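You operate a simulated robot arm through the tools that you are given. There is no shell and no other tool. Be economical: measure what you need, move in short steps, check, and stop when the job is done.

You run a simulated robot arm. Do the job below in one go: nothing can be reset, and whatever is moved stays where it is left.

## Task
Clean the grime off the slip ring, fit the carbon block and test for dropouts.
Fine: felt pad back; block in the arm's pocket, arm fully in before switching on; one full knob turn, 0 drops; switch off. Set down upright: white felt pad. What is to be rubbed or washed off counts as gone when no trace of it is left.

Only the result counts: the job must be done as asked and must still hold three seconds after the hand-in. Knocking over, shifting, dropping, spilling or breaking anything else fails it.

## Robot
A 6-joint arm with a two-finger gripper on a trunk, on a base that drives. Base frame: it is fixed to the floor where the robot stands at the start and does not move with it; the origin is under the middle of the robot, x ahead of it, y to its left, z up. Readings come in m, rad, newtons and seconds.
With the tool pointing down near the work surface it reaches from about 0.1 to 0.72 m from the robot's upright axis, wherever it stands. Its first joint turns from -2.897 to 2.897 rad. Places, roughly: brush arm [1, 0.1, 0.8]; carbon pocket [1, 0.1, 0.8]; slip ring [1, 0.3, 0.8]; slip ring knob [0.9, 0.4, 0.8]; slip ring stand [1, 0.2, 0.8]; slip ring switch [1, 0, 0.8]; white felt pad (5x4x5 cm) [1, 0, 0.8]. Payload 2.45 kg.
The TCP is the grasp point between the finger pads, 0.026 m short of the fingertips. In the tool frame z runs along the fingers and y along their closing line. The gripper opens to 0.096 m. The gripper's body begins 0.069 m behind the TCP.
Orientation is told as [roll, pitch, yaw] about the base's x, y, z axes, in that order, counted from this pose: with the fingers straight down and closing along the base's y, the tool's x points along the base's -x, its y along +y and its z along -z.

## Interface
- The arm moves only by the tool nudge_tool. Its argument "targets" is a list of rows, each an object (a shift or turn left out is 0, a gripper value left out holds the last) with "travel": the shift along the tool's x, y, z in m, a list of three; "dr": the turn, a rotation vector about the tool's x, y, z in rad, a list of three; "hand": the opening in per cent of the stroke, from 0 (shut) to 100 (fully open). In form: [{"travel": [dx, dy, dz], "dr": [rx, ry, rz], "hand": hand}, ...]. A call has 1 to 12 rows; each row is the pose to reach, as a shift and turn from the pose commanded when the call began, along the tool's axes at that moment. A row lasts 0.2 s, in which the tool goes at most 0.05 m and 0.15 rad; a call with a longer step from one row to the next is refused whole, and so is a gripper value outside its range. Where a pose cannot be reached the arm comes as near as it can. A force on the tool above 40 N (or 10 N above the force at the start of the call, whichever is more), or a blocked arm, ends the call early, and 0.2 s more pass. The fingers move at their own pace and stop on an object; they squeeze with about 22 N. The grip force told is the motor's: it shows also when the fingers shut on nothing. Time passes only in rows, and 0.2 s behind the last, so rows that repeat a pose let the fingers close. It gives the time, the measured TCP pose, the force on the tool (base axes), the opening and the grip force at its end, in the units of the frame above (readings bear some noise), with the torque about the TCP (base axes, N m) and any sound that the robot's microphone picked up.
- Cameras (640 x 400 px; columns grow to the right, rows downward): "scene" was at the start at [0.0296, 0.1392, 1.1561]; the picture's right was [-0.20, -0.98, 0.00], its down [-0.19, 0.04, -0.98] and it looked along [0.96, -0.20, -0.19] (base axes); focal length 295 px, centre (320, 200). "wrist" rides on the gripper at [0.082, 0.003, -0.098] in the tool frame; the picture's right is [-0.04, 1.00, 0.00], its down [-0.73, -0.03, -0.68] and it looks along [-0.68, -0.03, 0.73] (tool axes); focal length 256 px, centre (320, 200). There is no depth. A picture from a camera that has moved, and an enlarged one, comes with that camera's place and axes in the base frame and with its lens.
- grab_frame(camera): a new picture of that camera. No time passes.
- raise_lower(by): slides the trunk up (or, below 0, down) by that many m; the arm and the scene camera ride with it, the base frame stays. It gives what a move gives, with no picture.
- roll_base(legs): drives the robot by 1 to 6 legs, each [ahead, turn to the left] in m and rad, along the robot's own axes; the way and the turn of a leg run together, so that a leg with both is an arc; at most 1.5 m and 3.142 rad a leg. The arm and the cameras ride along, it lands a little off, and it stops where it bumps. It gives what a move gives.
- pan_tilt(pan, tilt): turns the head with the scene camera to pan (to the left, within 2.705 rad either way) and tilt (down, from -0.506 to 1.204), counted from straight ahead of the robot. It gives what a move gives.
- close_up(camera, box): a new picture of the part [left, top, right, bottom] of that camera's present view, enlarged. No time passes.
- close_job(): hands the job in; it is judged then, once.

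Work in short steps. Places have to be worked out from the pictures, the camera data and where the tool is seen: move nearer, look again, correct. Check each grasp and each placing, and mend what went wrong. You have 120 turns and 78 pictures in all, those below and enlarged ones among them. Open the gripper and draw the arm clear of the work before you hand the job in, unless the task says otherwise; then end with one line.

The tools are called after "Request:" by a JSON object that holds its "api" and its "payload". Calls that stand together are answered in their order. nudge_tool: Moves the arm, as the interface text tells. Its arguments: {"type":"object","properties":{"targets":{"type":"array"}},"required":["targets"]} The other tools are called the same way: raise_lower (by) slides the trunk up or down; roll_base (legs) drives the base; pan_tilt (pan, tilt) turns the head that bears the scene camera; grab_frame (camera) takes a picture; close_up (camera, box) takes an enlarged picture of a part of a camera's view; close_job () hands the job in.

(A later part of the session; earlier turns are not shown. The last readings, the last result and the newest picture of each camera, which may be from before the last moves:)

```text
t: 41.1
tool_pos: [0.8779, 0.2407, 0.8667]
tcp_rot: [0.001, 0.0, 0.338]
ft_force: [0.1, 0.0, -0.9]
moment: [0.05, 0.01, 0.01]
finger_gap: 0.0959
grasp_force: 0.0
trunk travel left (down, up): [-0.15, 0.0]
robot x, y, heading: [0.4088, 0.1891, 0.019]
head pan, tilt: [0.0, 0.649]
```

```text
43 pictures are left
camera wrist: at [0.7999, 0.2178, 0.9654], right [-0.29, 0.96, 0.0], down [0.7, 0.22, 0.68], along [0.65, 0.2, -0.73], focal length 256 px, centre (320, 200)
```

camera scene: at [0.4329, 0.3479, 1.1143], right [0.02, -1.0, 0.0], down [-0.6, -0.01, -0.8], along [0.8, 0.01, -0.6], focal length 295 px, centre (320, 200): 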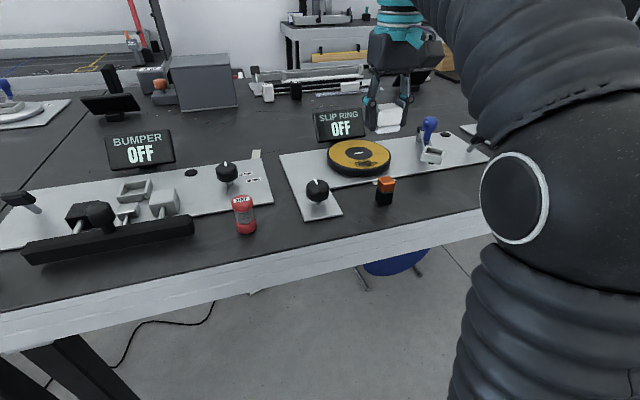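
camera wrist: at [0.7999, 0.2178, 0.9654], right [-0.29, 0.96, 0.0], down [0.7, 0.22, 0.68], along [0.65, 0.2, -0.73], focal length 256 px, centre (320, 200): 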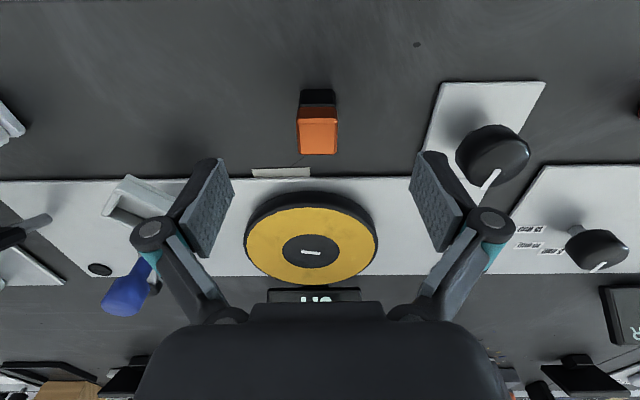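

The block is centred within about 2 mm. I narrow the opening to stay clear of the knob, lower 42 mm and grip.

Request:
{"api": "nudge_tool", "payload": {"targets": [{"travel": [0.002, -0.001, 0.0], "hand": 55}, {"travel": [0.002, -0.001, 0.02], "hand": 55}, {"travel": [0.002, -0.001, 0.042], "hand": 55}, {"travel": [0.002, -0.001, 0.042], "hand": 0}, {"travel": [0.002, -0.001, 0.042], "hand": 0}, {"travel": [0.002, -0.001, 0.042], "hand": 0}]}}

Request:
{"api": "close_up", "payload": {"camera": "scene", "box": [330, 120, 450, 220]}}

```text
t: 42.5
tool_pos: [0.8756, 0.2402, 0.8234]
tcp_rot: [0.0, 0.002, 0.338]
ft_force: [0.2, 1.0, 0.4]
moment: [-0.01, 0.04, 0.01]
finger_gap: 0.0233
grasp_force: 21.7
trunk travel left (down, up): [-0.15, 0.0]
robot x, y, heading: [0.4093, 0.19, 0.018]
head pan, tilt: [0.0, 0.649]
```

```text
4.00 times, centred on (390, 170) of scene
camera zoom: at [0.4327, 0.3479, 1.1143], right [0.02, -1.0, 0.0], down [-0.6, -0.01, -0.8], along [0.8, 0.02, -0.6], focal length 1179 px, centre (40, 320)
```

zoom: 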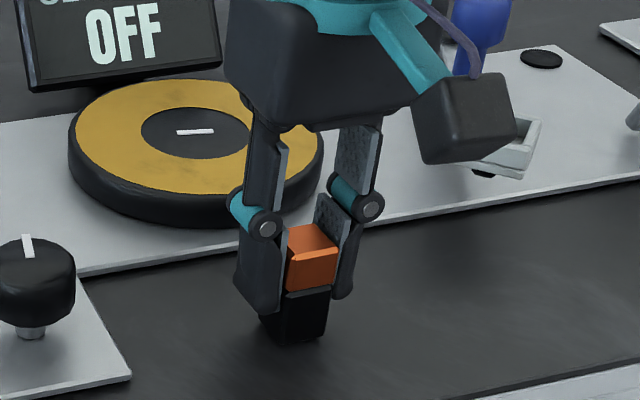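

The block is gripped on its orange half. I lift it and hold beside the pocket so the wrist camera sees the pocket clearly.

Request:
{"api": "nudge_tool", "payload": {"targets": [{"travel": [0, 0, -0.04]}, {"travel": [0, 0, -0.08]}, {"travel": [0.0, 0, -0.107]}, {"travel": [0.01, 0, -0.107]}]}}

Request:
{"api": "close_up", "payload": {"camera": "wrist", "box": [130, 130, 290, 230]}}

```text
t: 43.5
tool_pos: [0.8648, 0.2368, 0.9318]
tcp_rot: [0.0, -0.001, 0.338]
ft_force: [0.2, -0.1, -0.9]
moment: [-0.03, 0.03, 0.03]
finger_gap: 0.023
grasp_force: 22.3
trunk travel left (down, up): [-0.15, 0.0]
robot x, y, heading: [0.4125, 0.1926, 0.02]
head pan, tilt: [0.0, 0.649]
```

```text
4.00 times, centred on (210, 180) of wrist
camera zoom: at [0.7874, 0.2136, 1.03], right [-0.29, 0.96, 0.0], down [0.7, 0.22, 0.68], along [0.65, 0.2, -0.73], focal length 1024 px, centre (760, 280)
```

zoom: 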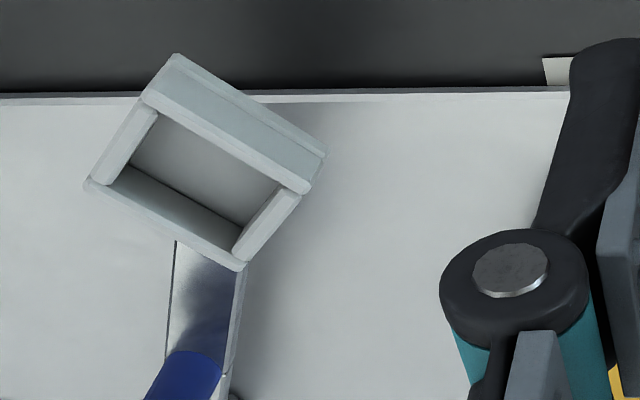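

The pocket's rim is at about (.970,.129,.835), yawed about −0.485. I zoom in more to measure its inner opening.

Request:
{"api": "close_up", "payload": {"camera": "wrist", "box": [145, 138, 217, 204]}}

```text
6.06 times, centred on (181, 171) of wrist
camera zoom: at [0.7874, 0.2136, 1.03], right [-0.29, 0.96, 0.0], down [0.7, 0.22, 0.68], along [0.65, 0.2, -0.73], focal length 1551 px, centre (1162, 376)
```

zoom: 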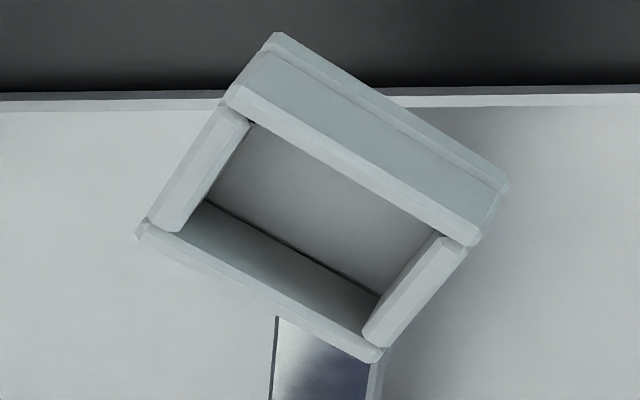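

Inner opening is about 30 × 25.5 mm and the block is about 23.5 mm square. I turn the hand by −0.82 rad to match the pocket and carry the block over it, staying high.

Request:
{"api": "nudge_tool", "payload": {"targets": [{"travel": [-0.01, -0.022, 0], "dr": [0, 0, 0.137]}, {"travel": [-0.02, -0.045, 0], "dr": [0, 0, 0.274]}, {"travel": [-0.03, -0.067, 0], "dr": [0, 0, 0.411]}, {"travel": [-0.04, -0.09, 0], "dr": [0, 0, 0.548]}, {"travel": [-0.05, -0.112, 0], "dr": [0, 0, 0.685]}, {"travel": [-0.0625, -0.1355, 0], "dr": [0, 0, 0.823]}, {"travel": [-0.0625, -0.1355, 0.01], "dr": [0, 0, 0.823]}, {"travel": [-0.0625, -0.1355, 0.015], "dr": [0, 0, 0.823]}]}}

Request:
{"api": "close_up", "payload": {"camera": "wrist", "box": [240, 60, 400, 220]}}

Request:
{"api": "close_up", "payload": {"camera": "scene", "box": [390, 90, 490, 180]}}

```text
t: 45.3
tool_pos: [0.9689, 0.1297, 0.9178]
tcp_rot: [0.001, 0.0, -0.485]
ft_force: [-0.1, -1.0, -0.6]
moment: [0.03, 0.02, -0.02]
finger_gap: 0.0229
grasp_force: 21.7
trunk travel left (down, up): [-0.15, 0.0]
robot x, y, heading: [0.4121, 0.1931, 0.017]
head pan, tilt: [0.0, 0.649]
```

```text
2.50 times, centred on (320, 140) of wrist
camera zoom: at [0.8986, 0.1715, 1.0159], right [0.5, 0.87, 0.0], down [0.64, -0.37, 0.68], along [0.59, -0.34, -0.73], focal length 640 px, centre (320, 350)
```

zoom: 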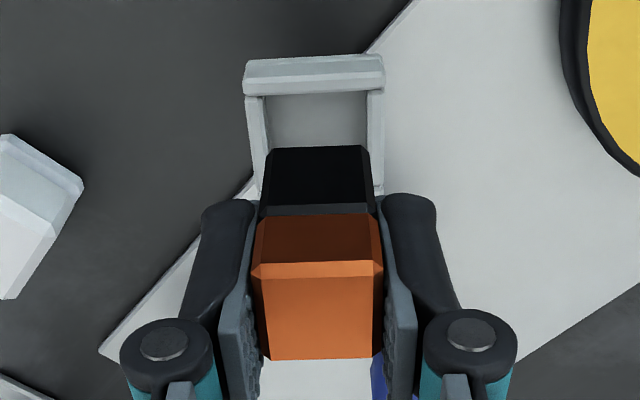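

```text
4.44 times, centred on (440, 135) of scene
camera zoom: at [0.4329, 0.3479, 1.1143], right [0.02, -1.0, 0.0], down [-0.6, -0.01, -0.8], along [0.8, 0.02, -0.6], focal length 1310 px, centre (-213, 489)
```

zoom: 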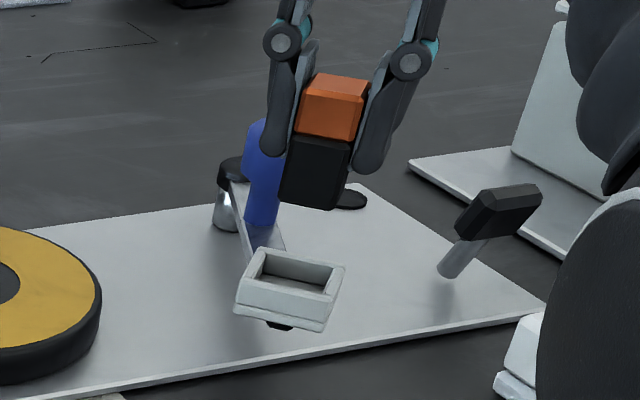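

Block and pocket agree within about 1–2 mm; I trim 1.5 mm sideways and 0.03 rad, then lower toward the rim.

Request:
{"api": "nudge_tool", "payload": {"targets": [{"travel": [0, -0.0015, 0.01], "dr": [0, 0, -0.03]}, {"travel": [0, -0.0015, 0.022], "dr": [0, 0, -0.03]}, {"travel": [0, -0.0015, 0.028], "dr": [0, 0, -0.03]}, {"travel": [0, -0.0015, 0.028], "dr": [0, 0, -0.03]}]}}

Request:
{"api": "close_up", "payload": {"camera": "wrist", "box": [240, 60, 400, 220]}}

Request:
{"api": "close_up", "payload": {"camera": "scene", "box": [410, 110, 470, 170]}}

```text
t: 46.3
tool_pos: [0.9677, 0.1281, 0.8887]
tcp_rot: [0.0, 0.002, -0.453]
ft_force: [-0.8, -0.4, -1.0]
moment: [0.04, -0.01, 0.01]
finger_gap: 0.0232
grasp_force: 22.1
trunk travel left (down, up): [-0.15, 0.0]
robot x, y, heading: [0.4123, 0.1898, 0.015]
head pan, tilt: [0.0, 0.649]
```

```text
2.50 times, centred on (320, 140) of wrist
camera zoom: at [0.8971, 0.1678, 0.9878], right [0.47, 0.88, 0.0], down [0.65, -0.35, 0.68], along [0.6, -0.32, -0.73], focal length 640 px, centre (320, 350)
```

zoom: 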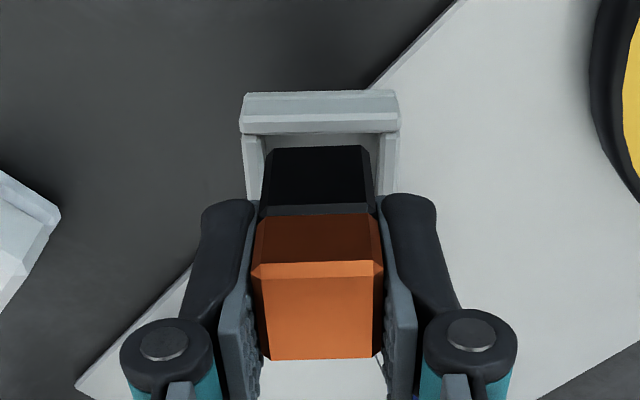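

```text
6.67 times, centred on (440, 140) of scene
camera zoom: at [0.4329, 0.3479, 1.1143], right [0.02, -1.0, 0.0], down [-0.6, -0.01, -0.8], along [0.8, 0.02, -0.6], focal length 1966 px, centre (-480, 600)
```

zoom: 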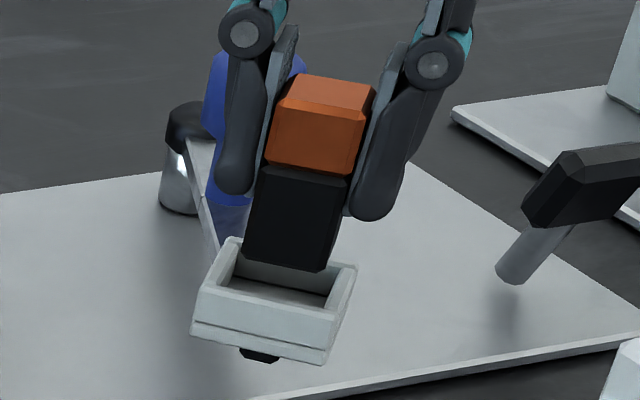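

Yaw and centring look right, about 1 cm above the rim. I lower in small steps with a 0.7 mm trim, watching force.

Request:
{"api": "nudge_tool", "payload": {"targets": [{"travel": [0.0007, 0.0005, 0.004]}, {"travel": [0.0007, 0.0005, 0.008]}, {"travel": [0.0007, 0.0005, 0.011]}, {"travel": [0.0007, 0.0005, 0.011]}]}}

Request:
{"api": "close_up", "payload": {"camera": "wrist", "box": [240, 60, 400, 220]}}

Request:
{"api": "close_up", "payload": {"camera": "scene", "box": [410, 110, 470, 170]}}

```text
t: 47.3
tool_pos: [0.9674, 0.1288, 0.8784]
tcp_rot: [0.001, -0.003, -0.453]
ft_force: [0.3, 0.5, 3.4]
moment: [0.02, 0.01, 0.0]
finger_gap: 0.0231
grasp_force: 21.8
trunk travel left (down, up): [-0.15, 0.0]
robot x, y, heading: [0.4119, 0.192, 0.02]
head pan, tilt: [0.0, 0.649]
```

```text
2.50 times, centred on (320, 140) of wrist
camera zoom: at [0.8966, 0.1687, 0.9774], right [0.47, 0.88, 0.0], down [0.65, -0.35, 0.68], along [0.6, -0.32, -0.73], focal length 640 px, centre (320, 350)
```

zoom: 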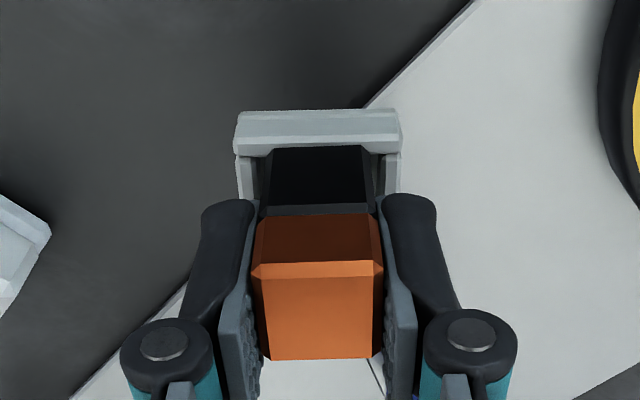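

```text
6.67 times, centred on (440, 140) of scene
camera zoom: at [0.4328, 0.3479, 1.1144], right [0.02, -1.0, 0.0], down [-0.6, -0.01, -0.8], along [0.8, 0.02, -0.6], focal length 1966 px, centre (-480, 600)
```

zoom: 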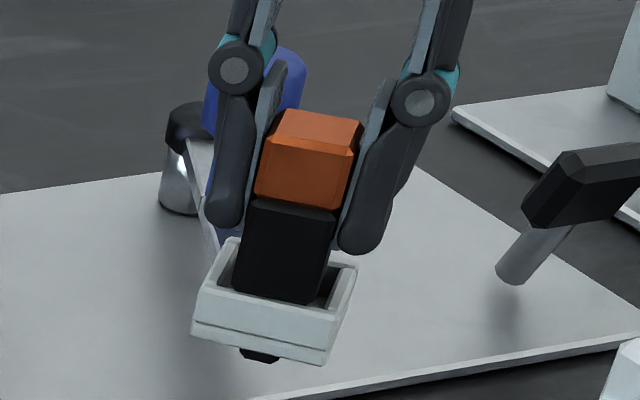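

The block is entering centrally. I continue down gently.

Request:
{"api": "nudge_tool", "payload": {"targets": [{"travel": [0, 0, 0.002]}, {"travel": [0, 0, 0.004]}, {"travel": [0, 0, 0.004]}]}}

```text
t: 48.1
tool_pos: [0.9683, 0.1295, 0.8748]
tcp_rot: [-0.002, -0.003, -0.451]
ft_force: [1.9, 0.1, 18.8]
moment: [0.11, 0.16, 0.0]
finger_gap: 0.0232
grasp_force: 22.0
trunk travel left (down, up): [-0.15, 0.0]
robot x, y, heading: [0.4121, 0.1896, 0.023]
head pan, tilt: [0.0, 0.649]
```

18.8 N now: either the floor or a rim. I look.

Request:
{"api": "close_up", "payload": {"camera": "wrist", "box": [260, 80, 380, 200]}}

Request:
{"api": "close_up", "payload": {"camera": "scene", "box": [415, 120, 465, 170]}}

```text
3.33 times, centred on (320, 140) of wrist
camera zoom: at [0.8962, 0.1687, 0.9737], right [0.47, 0.88, 0.0], down [0.65, -0.35, 0.68], along [0.6, -0.32, -0.73], focal length 853 px, centre (320, 400)
```

zoom: 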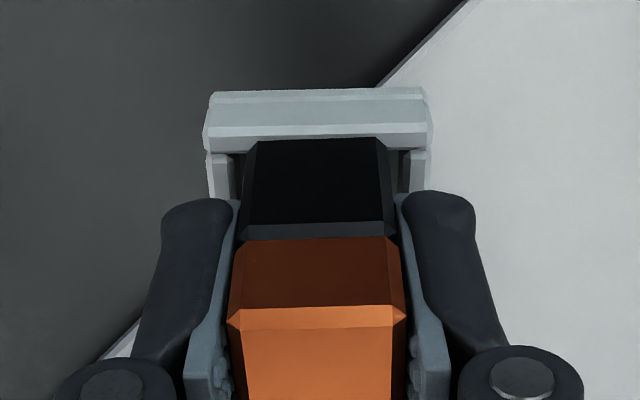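

```text
8.00 times, centred on (440, 145) of scene
camera zoom: at [0.4322, 0.348, 1.1144], right [0.02, -1.0, 0.0], down [-0.6, -0.01, -0.8], along [0.8, 0.01, -0.6], focal length 2359 px, centre (-640, 640)
```

zoom: 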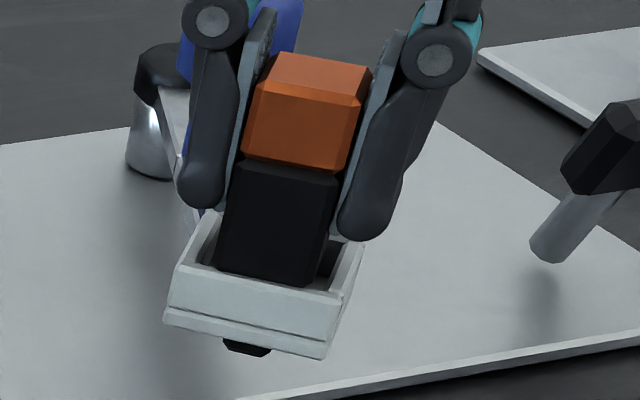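

The block's front lower edge sits on the pocket's front rim. I raise slightly, shift 3 mm rearward and lower again.

Request:
{"api": "nudge_tool", "payload": {"targets": [{"travel": [0, 0, -0.005]}, {"travel": [-0.003, 0.0005, -0.005]}, {"travel": [-0.003, 0.0005, -0.002]}, {"travel": [-0.003, 0.0005, 0.0]}, {"travel": [-0.003, 0.0005, 0.002]}, {"travel": [-0.003, 0.0005, 0.002]}]}}

Request:
{"api": "close_up", "payload": {"camera": "wrist", "box": [260, 80, 380, 200]}}

```text
t: 49.5
tool_pos: [0.9709, 0.1286, 0.8732]
tcp_rot: [0.0, -0.002, -0.454]
ft_force: [3.2, -0.9, 19.3]
moment: [0.06, 0.14, -0.01]
finger_gap: 0.0233
grasp_force: 22.2
trunk travel left (down, up): [-0.15, 0.0]
robot x, y, heading: [0.4134, 0.191, 0.019]
head pan, tilt: [0.0, 0.649]
```

```text
3.33 times, centred on (320, 140) of wrist
camera zoom: at [0.8992, 0.1681, 0.9718], right [0.47, 0.88, 0.0], down [0.65, -0.35, 0.68], along [0.6, -0.32, -0.73], focal length 853 px, centre (320, 400)
```

zoom: 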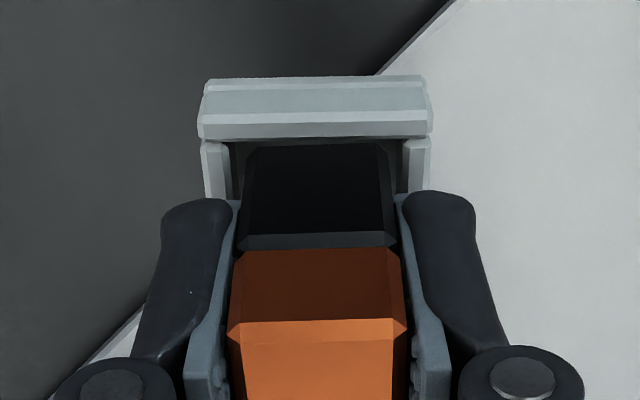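

Now a small gap shows at the front, so it may be catching the rear rim. I ease up and go 1.2 mm forward.

Request:
{"api": "nudge_tool", "payload": {"targets": [{"travel": [0, 0, -0.004]}, {"travel": [0.0012, 0, -0.004]}, {"travel": [0.0012, 0, -0.002]}, {"travel": [0.0012, 0, 0.0]}, {"travel": [0.0012, 0, 0.0]}]}}

Request:
{"api": "close_up", "payload": {"camera": "wrist", "box": [260, 80, 380, 200]}}

Request:
{"api": "close_up", "payload": {"camera": "scene", "box": [415, 120, 465, 170]}}

```text
t: 50.7
tool_pos: [0.9692, 0.13, 0.8727]
tcp_rot: [0.001, -0.004, -0.454]
ft_force: [4.2, -1.3, 17.2]
moment: [0.04, 0.09, -0.02]
finger_gap: 0.0229
grasp_force: 22.4
trunk travel left (down, up): [-0.15, 0.0]
robot x, y, heading: [0.4123, 0.1853, 0.022]
head pan, tilt: [0.0, 0.649]
```

```text
3.33 times, centred on (320, 140) of wrist
camera zoom: at [0.8978, 0.169, 0.9717], right [0.47, 0.88, 0.0], down [0.64, -0.35, 0.68], along [0.6, -0.32, -0.73], focal length 853 px, centre (320, 400)
```

zoom: 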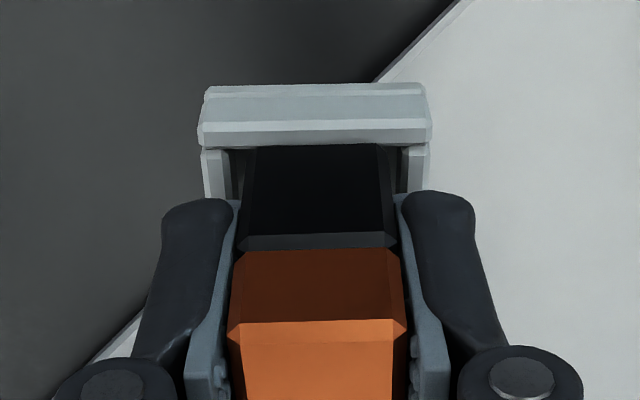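

```text
8.00 times, centred on (440, 145) of scene
camera zoom: at [0.4324, 0.3479, 1.1146], right [0.02, -1.0, 0.0], down [-0.6, -0.01, -0.8], along [0.8, 0.01, -0.6], focal length 2359 px, centre (-640, 640)
```

zoom: 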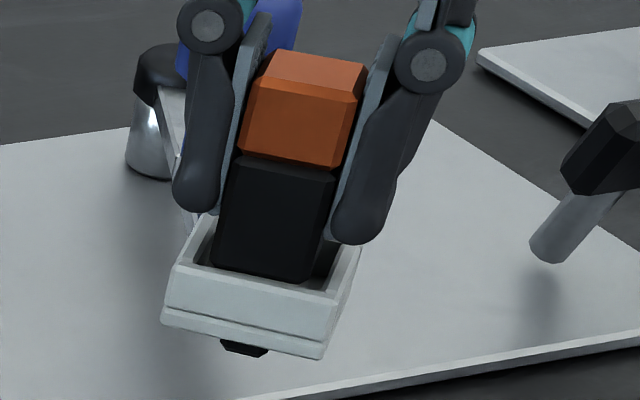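

The block seems to have tilted and slid a little in the grip. I lift it 15 mm clear and inspect.

Request:
{"api": "nudge_tool", "payload": {"targets": [{"travel": [0, 0, -0.008]}, {"travel": [0, 0, -0.018]}, {"travel": [0, 0, -0.018]}]}}

Request:
{"api": "close_up", "payload": {"camera": "wrist", "box": [240, 60, 400, 220]}}

Request:
{"api": "close_up", "payload": {"camera": "scene", "box": [410, 110, 470, 170]}}

```text
t: 51.5
tool_pos: [0.9707, 0.1292, 0.8896]
tcp_rot: [0.001, 0.0, -0.455]
ft_force: [0.1, -0.6, -0.6]
moment: [-0.02, 0.02, -0.01]
finger_gap: 0.0232
grasp_force: 22.0
trunk travel left (down, up): [-0.15, 0.0]
robot x, y, heading: [0.4119, 0.1928, 0.016]
head pan, tilt: [0.0, 0.649]
```

```text
2.50 times, centred on (320, 140) of wrist
camera zoom: at [0.8983, 0.1684, 0.9889], right [0.47, 0.88, 0.0], down [0.65, -0.35, 0.68], along [0.6, -0.32, -0.73], focal length 640 px, centre (320, 350)
```

zoom: 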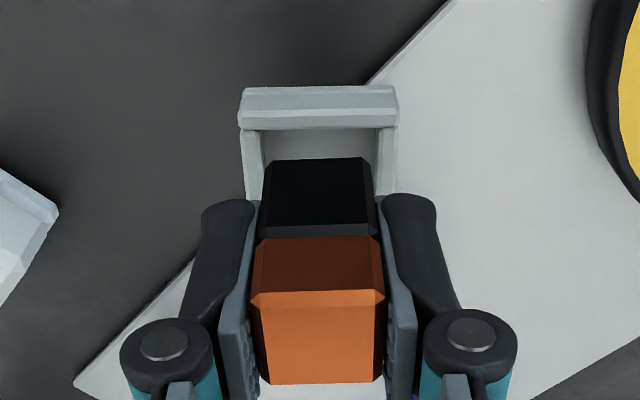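

```text
6.67 times, centred on (440, 140) of scene
camera zoom: at [0.4329, 0.3479, 1.1143], right [0.02, -1.0, 0.0], down [-0.6, -0.01, -0.8], along [0.8, 0.02, -0.6], focal length 1966 px, centre (-480, 600)
```

zoom: 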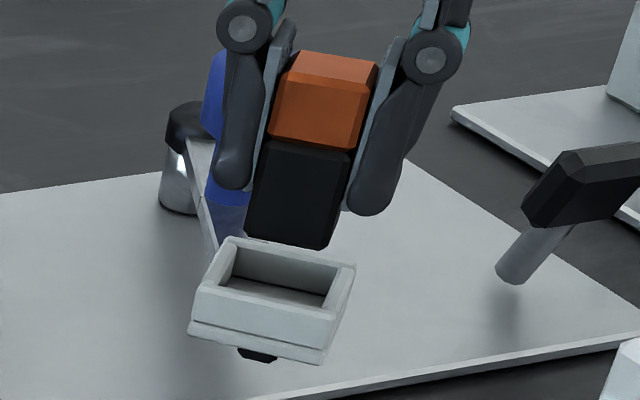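

The block is about 9 mm higher in the grip and barely tilted, and it never entered: its front edge is over the front rim. I shift 2.5 mm rearward and lower in steps.

Request:
{"api": "nudge_tool", "payload": {"targets": [{"travel": [-0.0025, 0, 0.005]}, {"travel": [-0.0025, 0, 0.01]}, {"travel": [-0.0025, 0, 0.014]}, {"travel": [-0.0025, 0, 0.017]}, {"travel": [-0.0025, 0, 0.017]}]}}

Request:
{"api": "close_up", "payload": {"camera": "wrist", "box": [260, 80, 380, 200]}}

```text
t: 52.7
tool_pos: [0.9732, 0.1278, 0.872]
tcp_rot: [0.0, 0.001, -0.454]
ft_force: [0.6, 0.0, -1.0]
moment: [0.03, -0.02, -0.02]
finger_gap: 0.0232
grasp_force: 22.4
trunk travel left (down, up): [-0.15, 0.0]
robot x, y, heading: [0.413, 0.1893, 0.017]
head pan, tilt: [0.0, 0.649]
```

```text
3.33 times, centred on (320, 140) of wrist
camera zoom: at [0.9015, 0.1674, 0.9717], right [0.47, 0.88, 0.0], down [0.65, -0.35, 0.68], along [0.6, -0.32, -0.73], focal length 853 px, centre (320, 400)
```

zoom: 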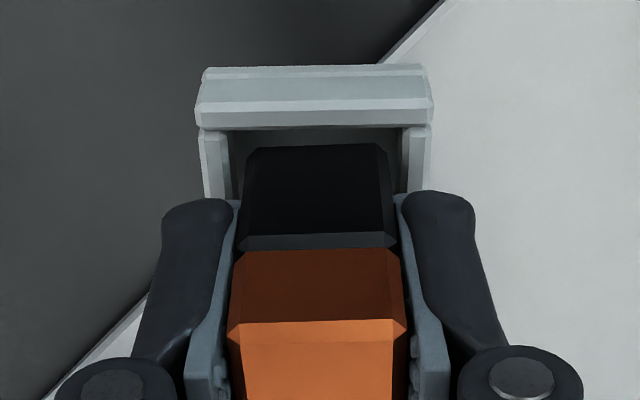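

No contact now and a visible gap at the front: it is going in. I continue lowering.

Request:
{"api": "nudge_tool", "payload": {"targets": [{"travel": [0, 0, 0.002]}, {"travel": [0, 0, 0.004]}, {"travel": [0, 0, 0.004]}]}}

Request:
{"api": "close_up", "payload": {"camera": "wrist", "box": [260, 80, 380, 200]}}

```text
t: 53.5
tool_pos: [0.9725, 0.1279, 0.8689]
tcp_rot: [0.001, 0.001, -0.455]
ft_force: [-0.6, 0.7, 0.0]
moment: [0.01, -0.02, 0.0]
finger_gap: 0.0234
grasp_force: 22.4
trunk travel left (down, up): [-0.15, 0.0]
robot x, y, heading: [0.4063, 0.1843, 0.016]
head pan, tilt: [0.0, 0.649]
```

```text
3.33 times, centred on (320, 140) of wrist
camera zoom: at [0.9009, 0.1672, 0.9677], right [0.47, 0.88, 0.0], down [0.65, -0.35, 0.68], along [0.6, -0.32, -0.73], focal length 853 px, centre (320, 400)
```

zoom: 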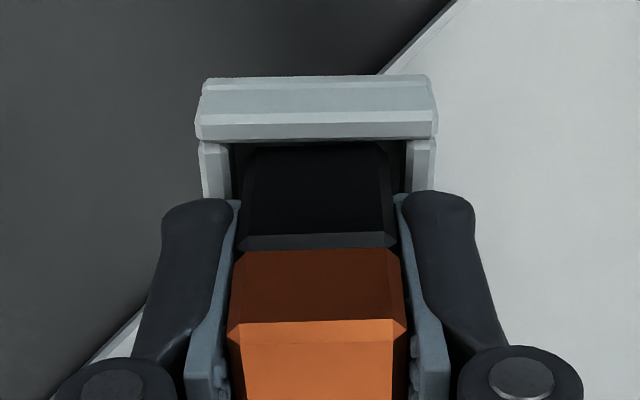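

Entering well without load. Further down until the floor is felt.

Request:
{"api": "nudge_tool", "payload": {"targets": [{"travel": [0, 0, 0.002]}, {"travel": [0, 0, 0.003]}, {"travel": [0, 0, 0.003]}]}}

Request:
{"api": "nudge_tool", "payload": {"targets": [{"travel": [0, 0, 0.001]}, {"travel": [0, 0, 0.002]}, {"travel": [0, 0, 0.002]}]}}

Request:
{"api": "close_up", "payload": {"camera": "scene", "box": [415, 120, 465, 170]}}

```text
t: 54.3
tool_pos: [0.9718, 0.1277, 0.8662]
tcp_rot: [0.001, 0.002, -0.452]
ft_force: [-0.3, -0.6, -0.6]
moment: [0.0, 0.0, 0.01]
finger_gap: 0.0234
grasp_force: 22.3
trunk travel left (down, up): [-0.15, 0.0]
robot x, y, heading: [0.4105, 0.1908, 0.025]
head pan, tilt: [0.0, 0.649]
```

```text
t: 55.1
tool_pos: [0.9718, 0.1279, 0.8656]
tcp_rot: [0.0, 0.0, -0.455]
ft_force: [-0.1, 0.3, 1.1]
moment: [-0.02, 0.01, -0.01]
finger_gap: 0.0231
grasp_force: 22.2
trunk travel left (down, up): [-0.15, 0.0]
robot x, y, heading: [0.4102, 0.1929, 0.02]
head pan, tilt: [0.0, 0.649]
```

```text
8.00 times, centred on (440, 145) of scene
camera zoom: at [0.4329, 0.3479, 1.1143], right [0.02, -1.0, 0.0], down [-0.6, -0.01, -0.8], along [0.8, 0.02, -0.6], focal length 2359 px, centre (-640, 640)
```

zoom: 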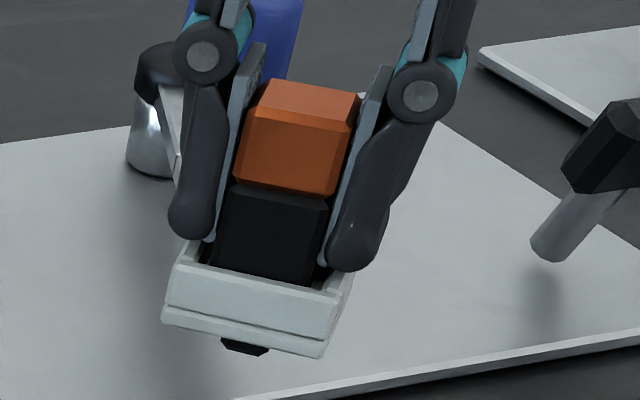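

The block is well inside now. A bit further until it seats; the fingertips are about 4 mm above the rim.

Request:
{"api": "nudge_tool", "payload": {"targets": [{"travel": [0, 0, 0.001]}, {"travel": [0, 0, 0.0015]}, {"travel": [0, 0, 0.0015]}]}}

```text
t: 55.9
tool_pos: [0.9709, 0.1281, 0.8629]
tcp_rot: [0.001, 0.001, -0.455]
ft_force: [0.0, 0.0, -0.7]
moment: [-0.01, 0.02, 0.02]
finger_gap: 0.023
grasp_force: 22.2
trunk travel left (down, up): [-0.15, 0.0]
robot x, y, heading: [0.4092, 0.1898, 0.021]
head pan, tilt: [0.0, 0.649]
```

Request:
{"api": "nudge_tool", "payload": {"targets": [{"travel": [0, 0, 0.001]}, {"travel": [0, 0, 0.0015]}, {"travel": [0, 0, 0.0015]}]}}

```text
t: 56.7
tool_pos: [0.9725, 0.1283, 0.8623]
tcp_rot: [-0.001, -0.004, -0.453]
ft_force: [2.2, -0.5, 17.3]
moment: [-0.09, -0.22, 0.0]
finger_gap: 0.0233
grasp_force: 22.1
trunk travel left (down, up): [-0.15, 0.0]
robot x, y, heading: [0.4135, 0.1923, 0.017]
head pan, tilt: [0.0, 0.649]
```

Contact at z .862: floor or fingertips on the rim. I look closely.

Request:
{"api": "close_up", "payload": {"camera": "scene", "box": [415, 120, 465, 170]}}

Request:
{"api": "close_up", "payload": {"camera": "wrist", "box": [260, 80, 380, 200]}}

```text
8.00 times, centred on (440, 145) of scene
camera zoom: at [0.4323, 0.3479, 1.1145], right [0.02, -1.0, 0.0], down [-0.6, -0.01, -0.8], along [0.8, 0.01, -0.6], focal length 2359 px, centre (-640, 640)
```

zoom: 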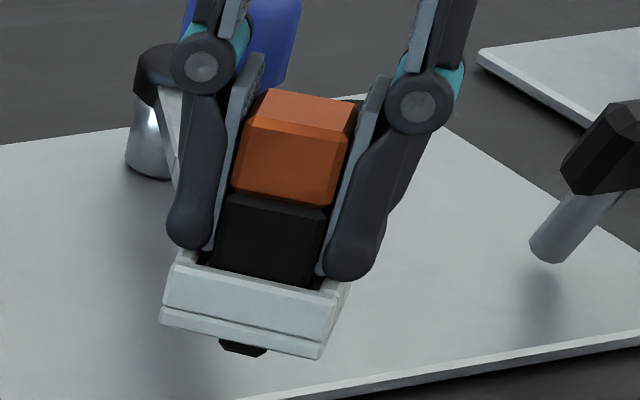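

```text
3.33 times, centred on (320, 140) of wrist
camera zoom: at [0.9002, 0.1676, 0.9605], right [0.47, 0.88, 0.0], down [0.64, -0.35, 0.68], along [0.6, -0.32, -0.73], focal length 853 px, centre (320, 400)
```

zoom: 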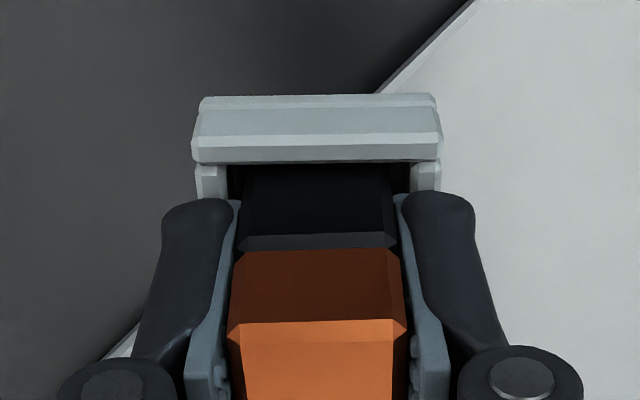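

The block is about 1 cm deep in the pocket. I ease up 1.5 mm, open moderately and rise.

Request:
{"api": "nudge_tool", "payload": {"targets": [{"travel": [0, 0, -0.003]}, {"travel": [0, 0, -0.003], "hand": 50}, {"travel": [0, 0, -0.003], "hand": 50}, {"travel": [0, 0, -0.003], "hand": 50}, {"travel": [0, 0, -0.03]}, {"travel": [0, 0, -0.07]}, {"travel": [0.03, 0, -0.09]}, {"travel": [0.07, 0, -0.09]}]}}

Request:
{"api": "close_up", "payload": {"camera": "wrist", "box": [200, 40, 440, 220]}}

Request:
{"api": "close_up", "payload": {"camera": "scene", "box": [310, 100, 470, 200]}}

```text
t: 58.5
tool_pos: [0.9108, 0.1591, 0.9509]
tcp_rot: [-0.001, 0.001, -0.454]
ft_force: [0.0, -0.5, -1.2]
moment: [0.02, 0.06, 0.0]
finger_gap: 0.0479
grasp_force: 0.1
trunk travel left (down, up): [-0.15, 0.0]
robot x, y, heading: [0.4089, 0.1909, 0.021]
head pan, tilt: [0.0, 0.649]
```

```text
2.22 times, centred on (320, 130) of wrist
camera zoom: at [0.8395, 0.1985, 1.0495], right [0.47, 0.88, 0.0], down [0.65, -0.35, 0.68], along [0.6, -0.32, -0.73], focal length 569 px, centre (320, 356)
```

zoom: 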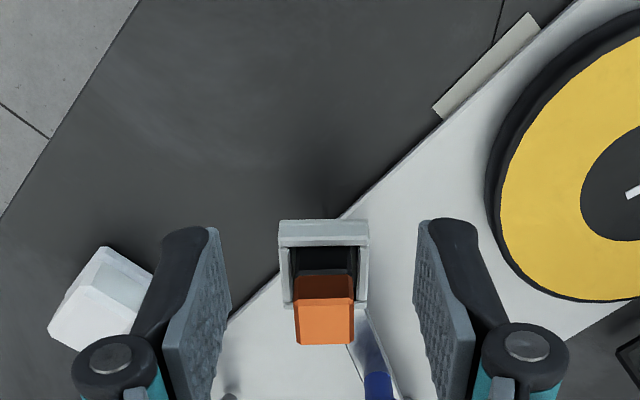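

```text
4.00 times, centred on (390, 150) of scene
camera zoom: at [0.4333, 0.3478, 1.1143], right [0.02, -1.0, 0.0], down [-0.6, -0.01, -0.8], along [0.8, 0.02, -0.6], focal length 1179 px, centre (40, 400)
```

zoom: 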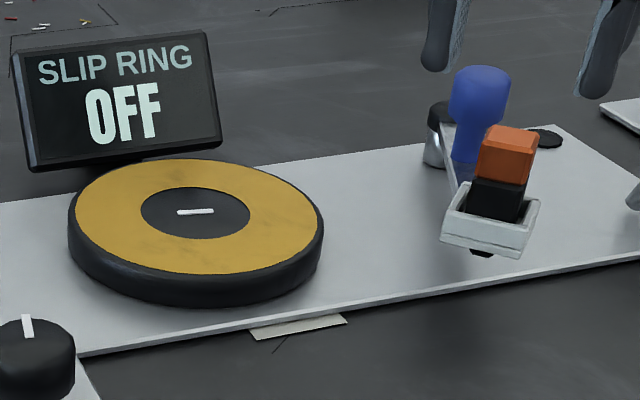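

The block stands upright in the pocket. Next I need the handle and pivot accurately, so I zoom the wrist view on the handle.

Request:
{"api": "close_up", "payload": {"camera": "wrist", "box": [270, 150, 410, 290]}}

Request:
{"api": "close_up", "payload": {"camera": "scene", "box": [405, 105, 465, 165]}}

```text
2.86 times, centred on (340, 220) of wrist
camera zoom: at [0.8395, 0.1985, 1.0495], right [0.47, 0.88, 0.0], down [0.65, -0.35, 0.68], along [0.6, -0.32, -0.73], focal length 731 px, centre (263, 143)
```

zoom: 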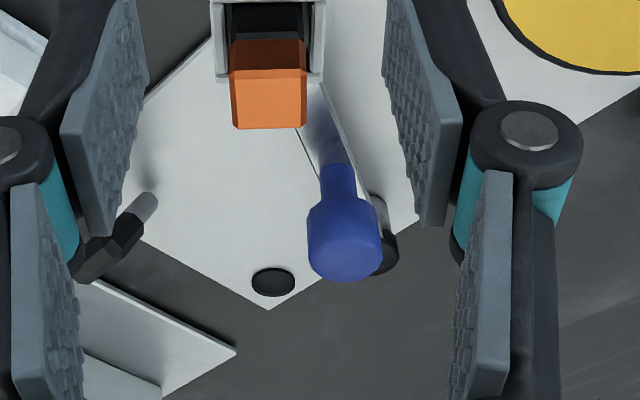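

```text
6.67 times, centred on (435, 135) of scene
camera zoom: at [0.4333, 0.3478, 1.1143], right [0.02, -1.0, 0.0], down [-0.6, -0.01, -0.8], along [0.8, 0.02, -0.6], focal length 1966 px, centre (-447, 633)
```

zoom: 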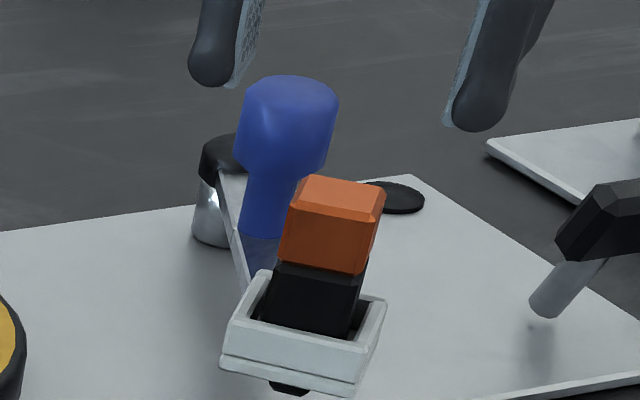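

Handle: vertical at about (1.046,.123), head z .848–.877; pivot about (1.11,.113). I move over the handle and look before caging it with the fingers.

Request:
{"api": "nudge_tool", "payload": {"targets": [{"travel": [-0.045, 0.009, 0]}, {"travel": [-0.09, 0.018, 0]}, {"travel": [-0.137, 0.027, 0]}, {"travel": [-0.137, 0.027, 0.025]}, {"travel": [-0.137, 0.027, 0.025]}]}}

Request:
{"api": "grab_frame", "payload": {"camera": "wrist"}}

```text
t: 59.7
tool_pos: [1.0457, 0.1254, 0.926]
tcp_rot: [0.001, 0.0, -0.454]
ft_force: [0.2, 0.8, -0.2]
moment: [-0.01, 0.01, 0.0]
finger_gap: 0.0482
grasp_force: 0.1
out of reach, approached as far as the arm can: row 3
trunk travel left (down, up): [-0.15, 0.0]
robot x, y, heading: [0.4088, 0.1927, 0.017]
head pan, tilt: [0.0, 0.649]
```

```text
17 pictures are left
camera wrist: at [0.9736, 0.1635, 1.0247], right [0.47, 0.88, 0.0], down [0.65, -0.35, 0.68], along [0.6, -0.32, -0.73], focal length 256 px, centre (320, 200)
```

wrist: 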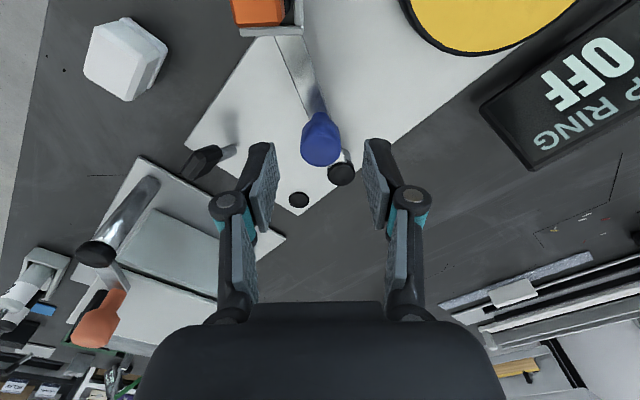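

The handle is centred between the fingers. I lower 60 mm to cage its head and then close gently around it to 36%.

Request:
{"api": "nudge_tool", "payload": {"targets": [{"travel": [0, 0, 0.03]}, {"travel": [0, 0, 0.06]}, {"travel": [0, 0, 0.06], "hand": 38}, {"travel": [0, 0, 0.06], "hand": 38}]}}

```text
t: 60.7
tool_pos: [1.0441, 0.1256, 0.8656]
tcp_rot: [-0.001, 0.0, -0.453]
ft_force: [0.8, -0.6, -1.1]
moment: [0.01, 0.01, 0.0]
finger_gap: 0.0363
grasp_force: 0.0
trunk travel left (down, up): [-0.15, 0.0]
robot x, y, heading: [0.4087, 0.189, 0.02]
head pan, tilt: [0.0, 0.649]
```

Caged, no contact. I sweep the first half of the swing slowly along the handle's arc.

Request:
{"api": "nudge_tool", "payload": {"targets": [{"travel": [0.001, 0.006, 0]}, {"travel": [0.002, 0.012, 0]}, {"travel": [0.0022, 0.018, 0]}, {"travel": [0.002, 0.024, 0]}, {"travel": [0.001, 0.03, 0]}, {"travel": [0.0, 0.035, 0]}, {"travel": [0.0, 0.035, 0]}]}}

Request:
{"api": "close_up", "payload": {"camera": "scene", "box": [320, 90, 480, 190]}}

```text
t: 62.3
tool_pos: [1.0613, 0.1558, 0.8652]
tcp_rot: [0.001, -0.001, -0.455]
ft_force: [0.7, 0.5, -0.1]
moment: [0.0, 0.01, -0.02]
finger_gap: 0.0367
grasp_force: 0.1
trunk travel left (down, up): [-0.15, 0.0]
robot x, y, heading: [0.4116, 0.1912, 0.016]
head pan, tilt: [0.0, 0.649]
```

```text
4.00 times, centred on (400, 140) of scene
camera zoom: at [0.433, 0.3479, 1.1143], right [0.02, -1.0, 0.0], down [-0.6, -0.01, -0.8], along [0.8, 0.02, -0.6], focal length 1179 px, centre (0, 440)
```

zoom: 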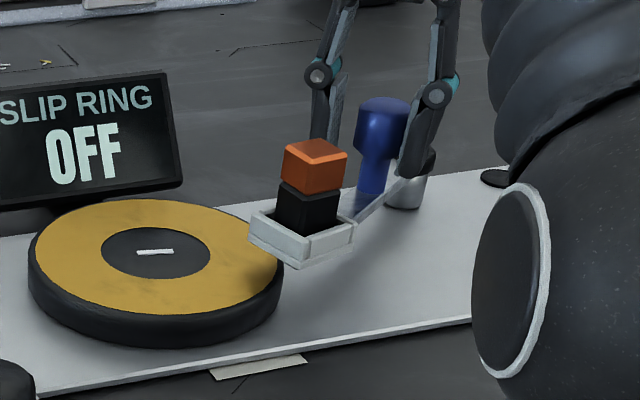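

The arm swings with the block in place. I continue along the arc, watching for the end stop.

Request:
{"api": "nudge_tool", "payload": {"targets": [{"travel": [-0.0015, 0.005, 0]}, {"travel": [-0.004, 0.011, 0]}, {"travel": [-0.007, 0.017, 0]}, {"travel": [-0.007, 0.017, 0]}]}}

Request:
{"api": "nudge_tool", "payload": {"targets": [{"travel": [-0.002, 0.003, 0]}, {"travel": [-0.004, 0.0055, 0]}, {"travel": [-0.004, 0.0055, 0]}]}}

Request:
{"api": "close_up", "payload": {"camera": "scene", "box": [320, 90, 480, 190]}}

```text
t: 63.3
tool_pos: [1.0733, 0.1663, 0.8653]
tcp_rot: [0.001, -0.001, -0.454]
ft_force: [-0.9, -0.1, -0.2]
moment: [0.0, 0.0, -0.02]
finger_gap: 0.037
grasp_force: 0.4
trunk travel left (down, up): [-0.15, 0.0]
robot x, y, heading: [0.4143, 0.1899, 0.015]
head pan, tilt: [0.0, 0.649]
```

```text
t: 64.1
tool_pos: [1.0783, 0.1675, 0.8667]
tcp_rot: [0.001, -0.002, -0.454]
ft_force: [-8.6, -10.9, -3.2]
moment: [0.11, -0.01, -0.19]
finger_gap: 0.0456
grasp_force: 6.7
trunk travel left (down, up): [-0.15, 0.0]
robot x, y, heading: [0.4096, 0.1884, 0.019]
head pan, tilt: [0.0, 0.649]
```

```text
4.00 times, centred on (400, 140) of scene
camera zoom: at [0.4328, 0.347, 1.1144], right [0.02, -1.0, 0.0], down [-0.6, -0.01, -0.8], along [0.8, 0.01, -0.6], focal length 1179 px, centre (0, 440)
```

zoom: 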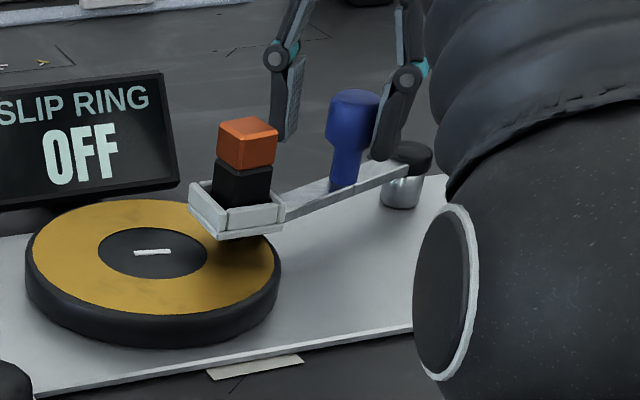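

14 N of resistance with the pocket over the track: that looks like the end stop. I push 2.5 mm more along the tangent to confirm.

Request:
{"api": "nudge_tool", "payload": {"targets": [{"travel": [-0.001, 0.001, 0]}, {"travel": [-0.0018, 0.002, 0]}, {"travel": [-0.0018, 0.002, 0]}]}}

Request:
{"api": "close_up", "payload": {"camera": "scene", "box": [320, 90, 480, 190]}}

```text
t: 64.9
tool_pos: [1.0812, 0.1691, 0.8666]
tcp_rot: [-0.001, 0.0, -0.452]
ft_force: [-17.2, -15.6, -6.5]
moment: [0.21, -0.02, -0.44]
finger_gap: 0.0499
grasp_force: 9.9
trunk travel left (down, up): [-0.15, 0.0]
robot x, y, heading: [0.4124, 0.1927, 0.018]
head pan, tilt: [0.0, 0.649]
```

```text
4.00 times, centred on (400, 140) of scene
camera zoom: at [0.4323, 0.3468, 1.1145], right [0.02, -1.0, 0.0], down [-0.6, -0.01, -0.8], along [0.8, 0.02, -0.6], focal length 1179 px, centre (0, 440)
```

zoom: 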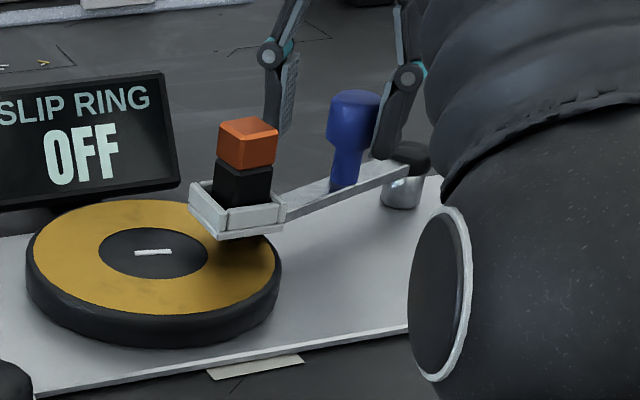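

The handle did not move: the arm is fully in at its stop. I back off, open and rise straight up.

Request:
{"api": "nudge_tool", "payload": {"targets": [{"travel": [0.003, -0.006, 0], "hand": 60}, {"travel": [0.005, -0.011, 0], "hand": 65}, {"travel": [0.005, -0.011, 0], "hand": 65}, {"travel": [0.005, -0.011, -0.02]}, {"travel": [0.005, -0.011, -0.05]}]}}

```text
t: 66.1
tool_pos: [1.071, 0.1635, 0.9135]
tcp_rot: [0.002, -0.002, -0.453]
ft_force: [-0.1, -0.5, 0.6]
moment: [-0.02, 0.04, -0.01]
finger_gap: 0.0623
grasp_force: 0.1
trunk travel left (down, up): [-0.15, 0.0]
robot x, y, heading: [0.4126, 0.19, 0.019]
head pan, tilt: [0.0, 0.649]
```

Clear of the handle. I move to a viewing pose in front of the switch, turned to the stand's heading.

Request:
{"api": "nudge_tool", "payload": {"targets": [{"travel": [0.008, -0.03, 0], "dr": [0, 0, -0.13]}, {"travel": [0.016, -0.06, -0.005], "dr": [0, 0, -0.26]}, {"travel": [0.024, -0.09, -0.01], "dr": [0, 0, -0.4]}, {"travel": [0.032, -0.12, -0.015], "dr": [0, 0, -0.53]}, {"travel": [0.04, -0.15, -0.02], "dr": [0, 0, -0.66]}, {"travel": [0.0475, -0.179, -0.025], "dr": [0, 0, -0.793]}, {"travel": [0.0475, -0.179, -0.025], "dr": [0, 0, -0.793], "hand": 0}, {"travel": [0.0475, -0.179, -0.025], "dr": [0, 0, -0.793], "hand": 0}]}}

Request:
{"api": "close_up", "payload": {"camera": "wrist", "box": [240, 90, 400, 230]}}

Request:
{"api": "close_up", "payload": {"camera": "scene", "box": [310, 90, 510, 215]}}

```text
t: 67.9
tool_pos: [0.9523, 0.0233, 0.9393]
tcp_rot: [0.001, -0.002, 0.34]
ft_force: [0.2, 0.1, 0.1]
moment: [0.0, 0.02, -0.02]
finger_gap: 0.0
grasp_force: 22.6
trunk travel left (down, up): [-0.15, 0.0]
robot x, y, heading: [0.4108, 0.1919, 0.02]
head pan, tilt: [0.0, 0.649]
```

```text
2.86 times, centred on (320, 160) of wrist
camera zoom: at [0.8755, 0.0002, 1.0389], right [-0.3, 0.96, 0.0], down [0.7, 0.22, 0.68], along [0.65, 0.2, -0.73], focal length 731 px, centre (320, 314)
```

zoom: 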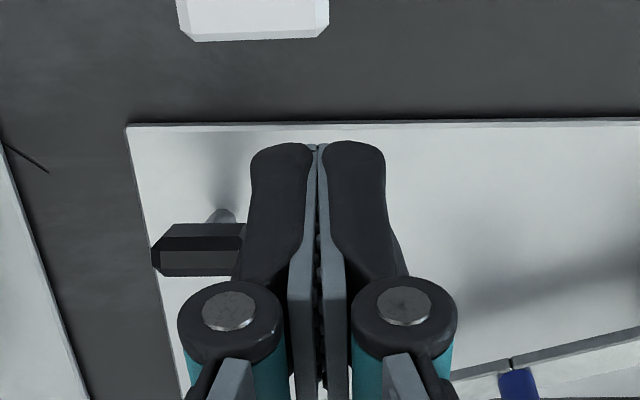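

```text
3.20 times, centred on (410, 152) of scene
camera zoom: at [0.4329, 0.3477, 1.1143], right [0.02, -1.0, 0.0], down [-0.6, -0.01, -0.8], along [0.8, 0.02, -0.6], focal length 943 px, centre (32, 352)
```

zoom: 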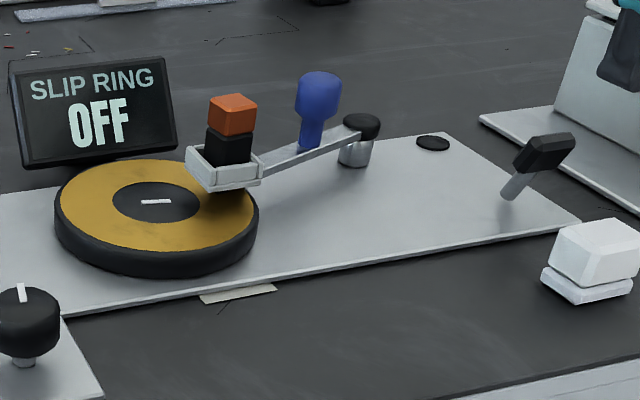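

The switch lever leans toward the front (−x′), head at about (1.040,.006,.835). With shut fingers I come down in front of it, then push it rearward.

Request:
{"api": "nudge_tool", "payload": {"targets": [{"travel": [-0.016, -0.022, 0.0]}, {"travel": [-0.0325, -0.045, 0.01]}, {"travel": [-0.0325, -0.045, 0.05]}, {"travel": [-0.0325, -0.045, 0.075]}, {"travel": [-0.0325, -0.045, 0.087]}, {"travel": [-0.0325, -0.045, 0.087]}]}}

Request:
{"api": "grab_frame", "payload": {"camera": "wrist"}}

```text
t: 69.3
tool_pos: [0.9991, -0.0076, 0.8553]
tcp_rot: [0.0, 0.001, 0.34]
ft_force: [0.0, 0.1, 0.1]
moment: [0.03, 0.0, -0.01]
finger_gap: 0.0001
grasp_force: 21.7
trunk travel left (down, up): [-0.15, 0.0]
robot x, y, heading: [0.4106, 0.1885, 0.019]
head pan, tilt: [0.0, 0.649]
```

```text
11 pictures are left
camera wrist: at [0.921, -0.0312, 0.9529], right [-0.29, 0.96, 0.0], down [0.7, 0.22, 0.68], along [0.65, 0.2, -0.73], focal length 256 px, centre (320, 200)
```

wrist: 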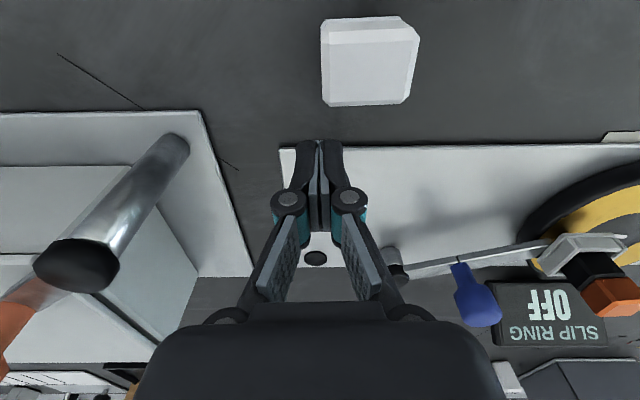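

The lever is hidden straight behind the fingers, so the line is right. I push rearward in steps, listening for the click.

Request:
{"api": "nudge_tool", "payload": {"targets": [{"travel": [-0.008, 0, 0.003]}, {"travel": [-0.016, 0, 0.003]}, {"travel": [-0.022, 0, 0.003]}, {"travel": [-0.028, 0, 0.003]}, {"travel": [-0.028, 0, 0.003]}]}}

Request:
{"api": "nudge_tool", "payload": {"targets": [{"travel": [-0.005, 0, 0]}, {"travel": [-0.01, 0, 0]}, {"travel": [-0.01, 0, 0]}]}}

Request:
{"api": "close_up", "payload": {"camera": "scene", "box": [310, 90, 510, 215]}}

```text
t: 70.5
tool_pos: [1.024, 0.0011, 0.8504]
tcp_rot: [0.0, 0.001, 0.338]
ft_force: [-1.0, -0.6, -0.8]
moment: [0.01, 0.04, -0.01]
finger_gap: 0.0
grasp_force: 21.7
trunk travel left (down, up): [-0.15, 0.0]
robot x, y, heading: [0.4113, 0.1892, 0.022]
head pan, tilt: [0.0, 0.649]
```

```text
t: 71.3
tool_pos: [1.0334, 0.0057, 0.8513]
tcp_rot: [0.0, 0.0, 0.339]
ft_force: [-0.3, 0.0, -0.1]
moment: [0.06, 0.01, 0.01]
finger_gap: 0.0
grasp_force: 22.4
trunk travel left (down, up): [-0.15, 0.0]
robot x, y, heading: [0.4134, 0.1898, 0.016]
head pan, tilt: [0.0, 0.649]
```

```text
3.20 times, centred on (410, 152) of scene
camera zoom: at [0.4329, 0.3477, 1.1143], right [0.02, -1.0, 0.0], down [-0.6, -0.01, -0.8], along [0.8, 0.02, -0.6], focal length 943 px, centre (32, 352)
```

zoom: 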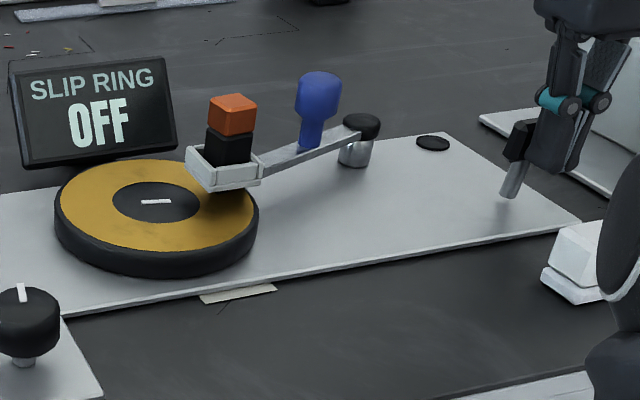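

The lever has moved past the front lean; the screen still reads OFF. I push on another 12 mm.

Request:
{"api": "nudge_tool", "payload": {"targets": [{"travel": [-0.006, 0, 0]}, {"travel": [-0.012, 0, 0]}, {"travel": [-0.012, 0, 0]}]}}

```text
t: 72.1
tool_pos: [1.0434, 0.007, 0.8513]
tcp_rot: [0.0, 0.001, 0.339]
ft_force: [0.2, -0.6, -0.3]
moment: [0.01, -0.01, 0.01]
finger_gap: 0.0
grasp_force: 22.2
trunk travel left (down, up): [-0.15, 0.0]
robot x, y, heading: [0.4108, 0.1879, 0.021]
head pan, tilt: [0.0, 0.649]
```

Request:
{"api": "close_up", "payload": {"camera": "scene", "box": [310, 90, 510, 215]}}

```text
3.20 times, centred on (410, 152) of scene
camera zoom: at [0.4329, 0.3477, 1.1143], right [0.02, -1.0, 0.0], down [-0.6, -0.01, -0.8], along [0.8, 0.02, -0.6], focal length 943 px, centre (32, 352)
```

zoom: 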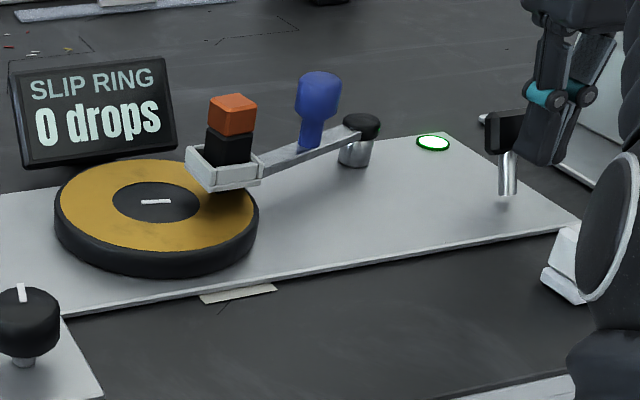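

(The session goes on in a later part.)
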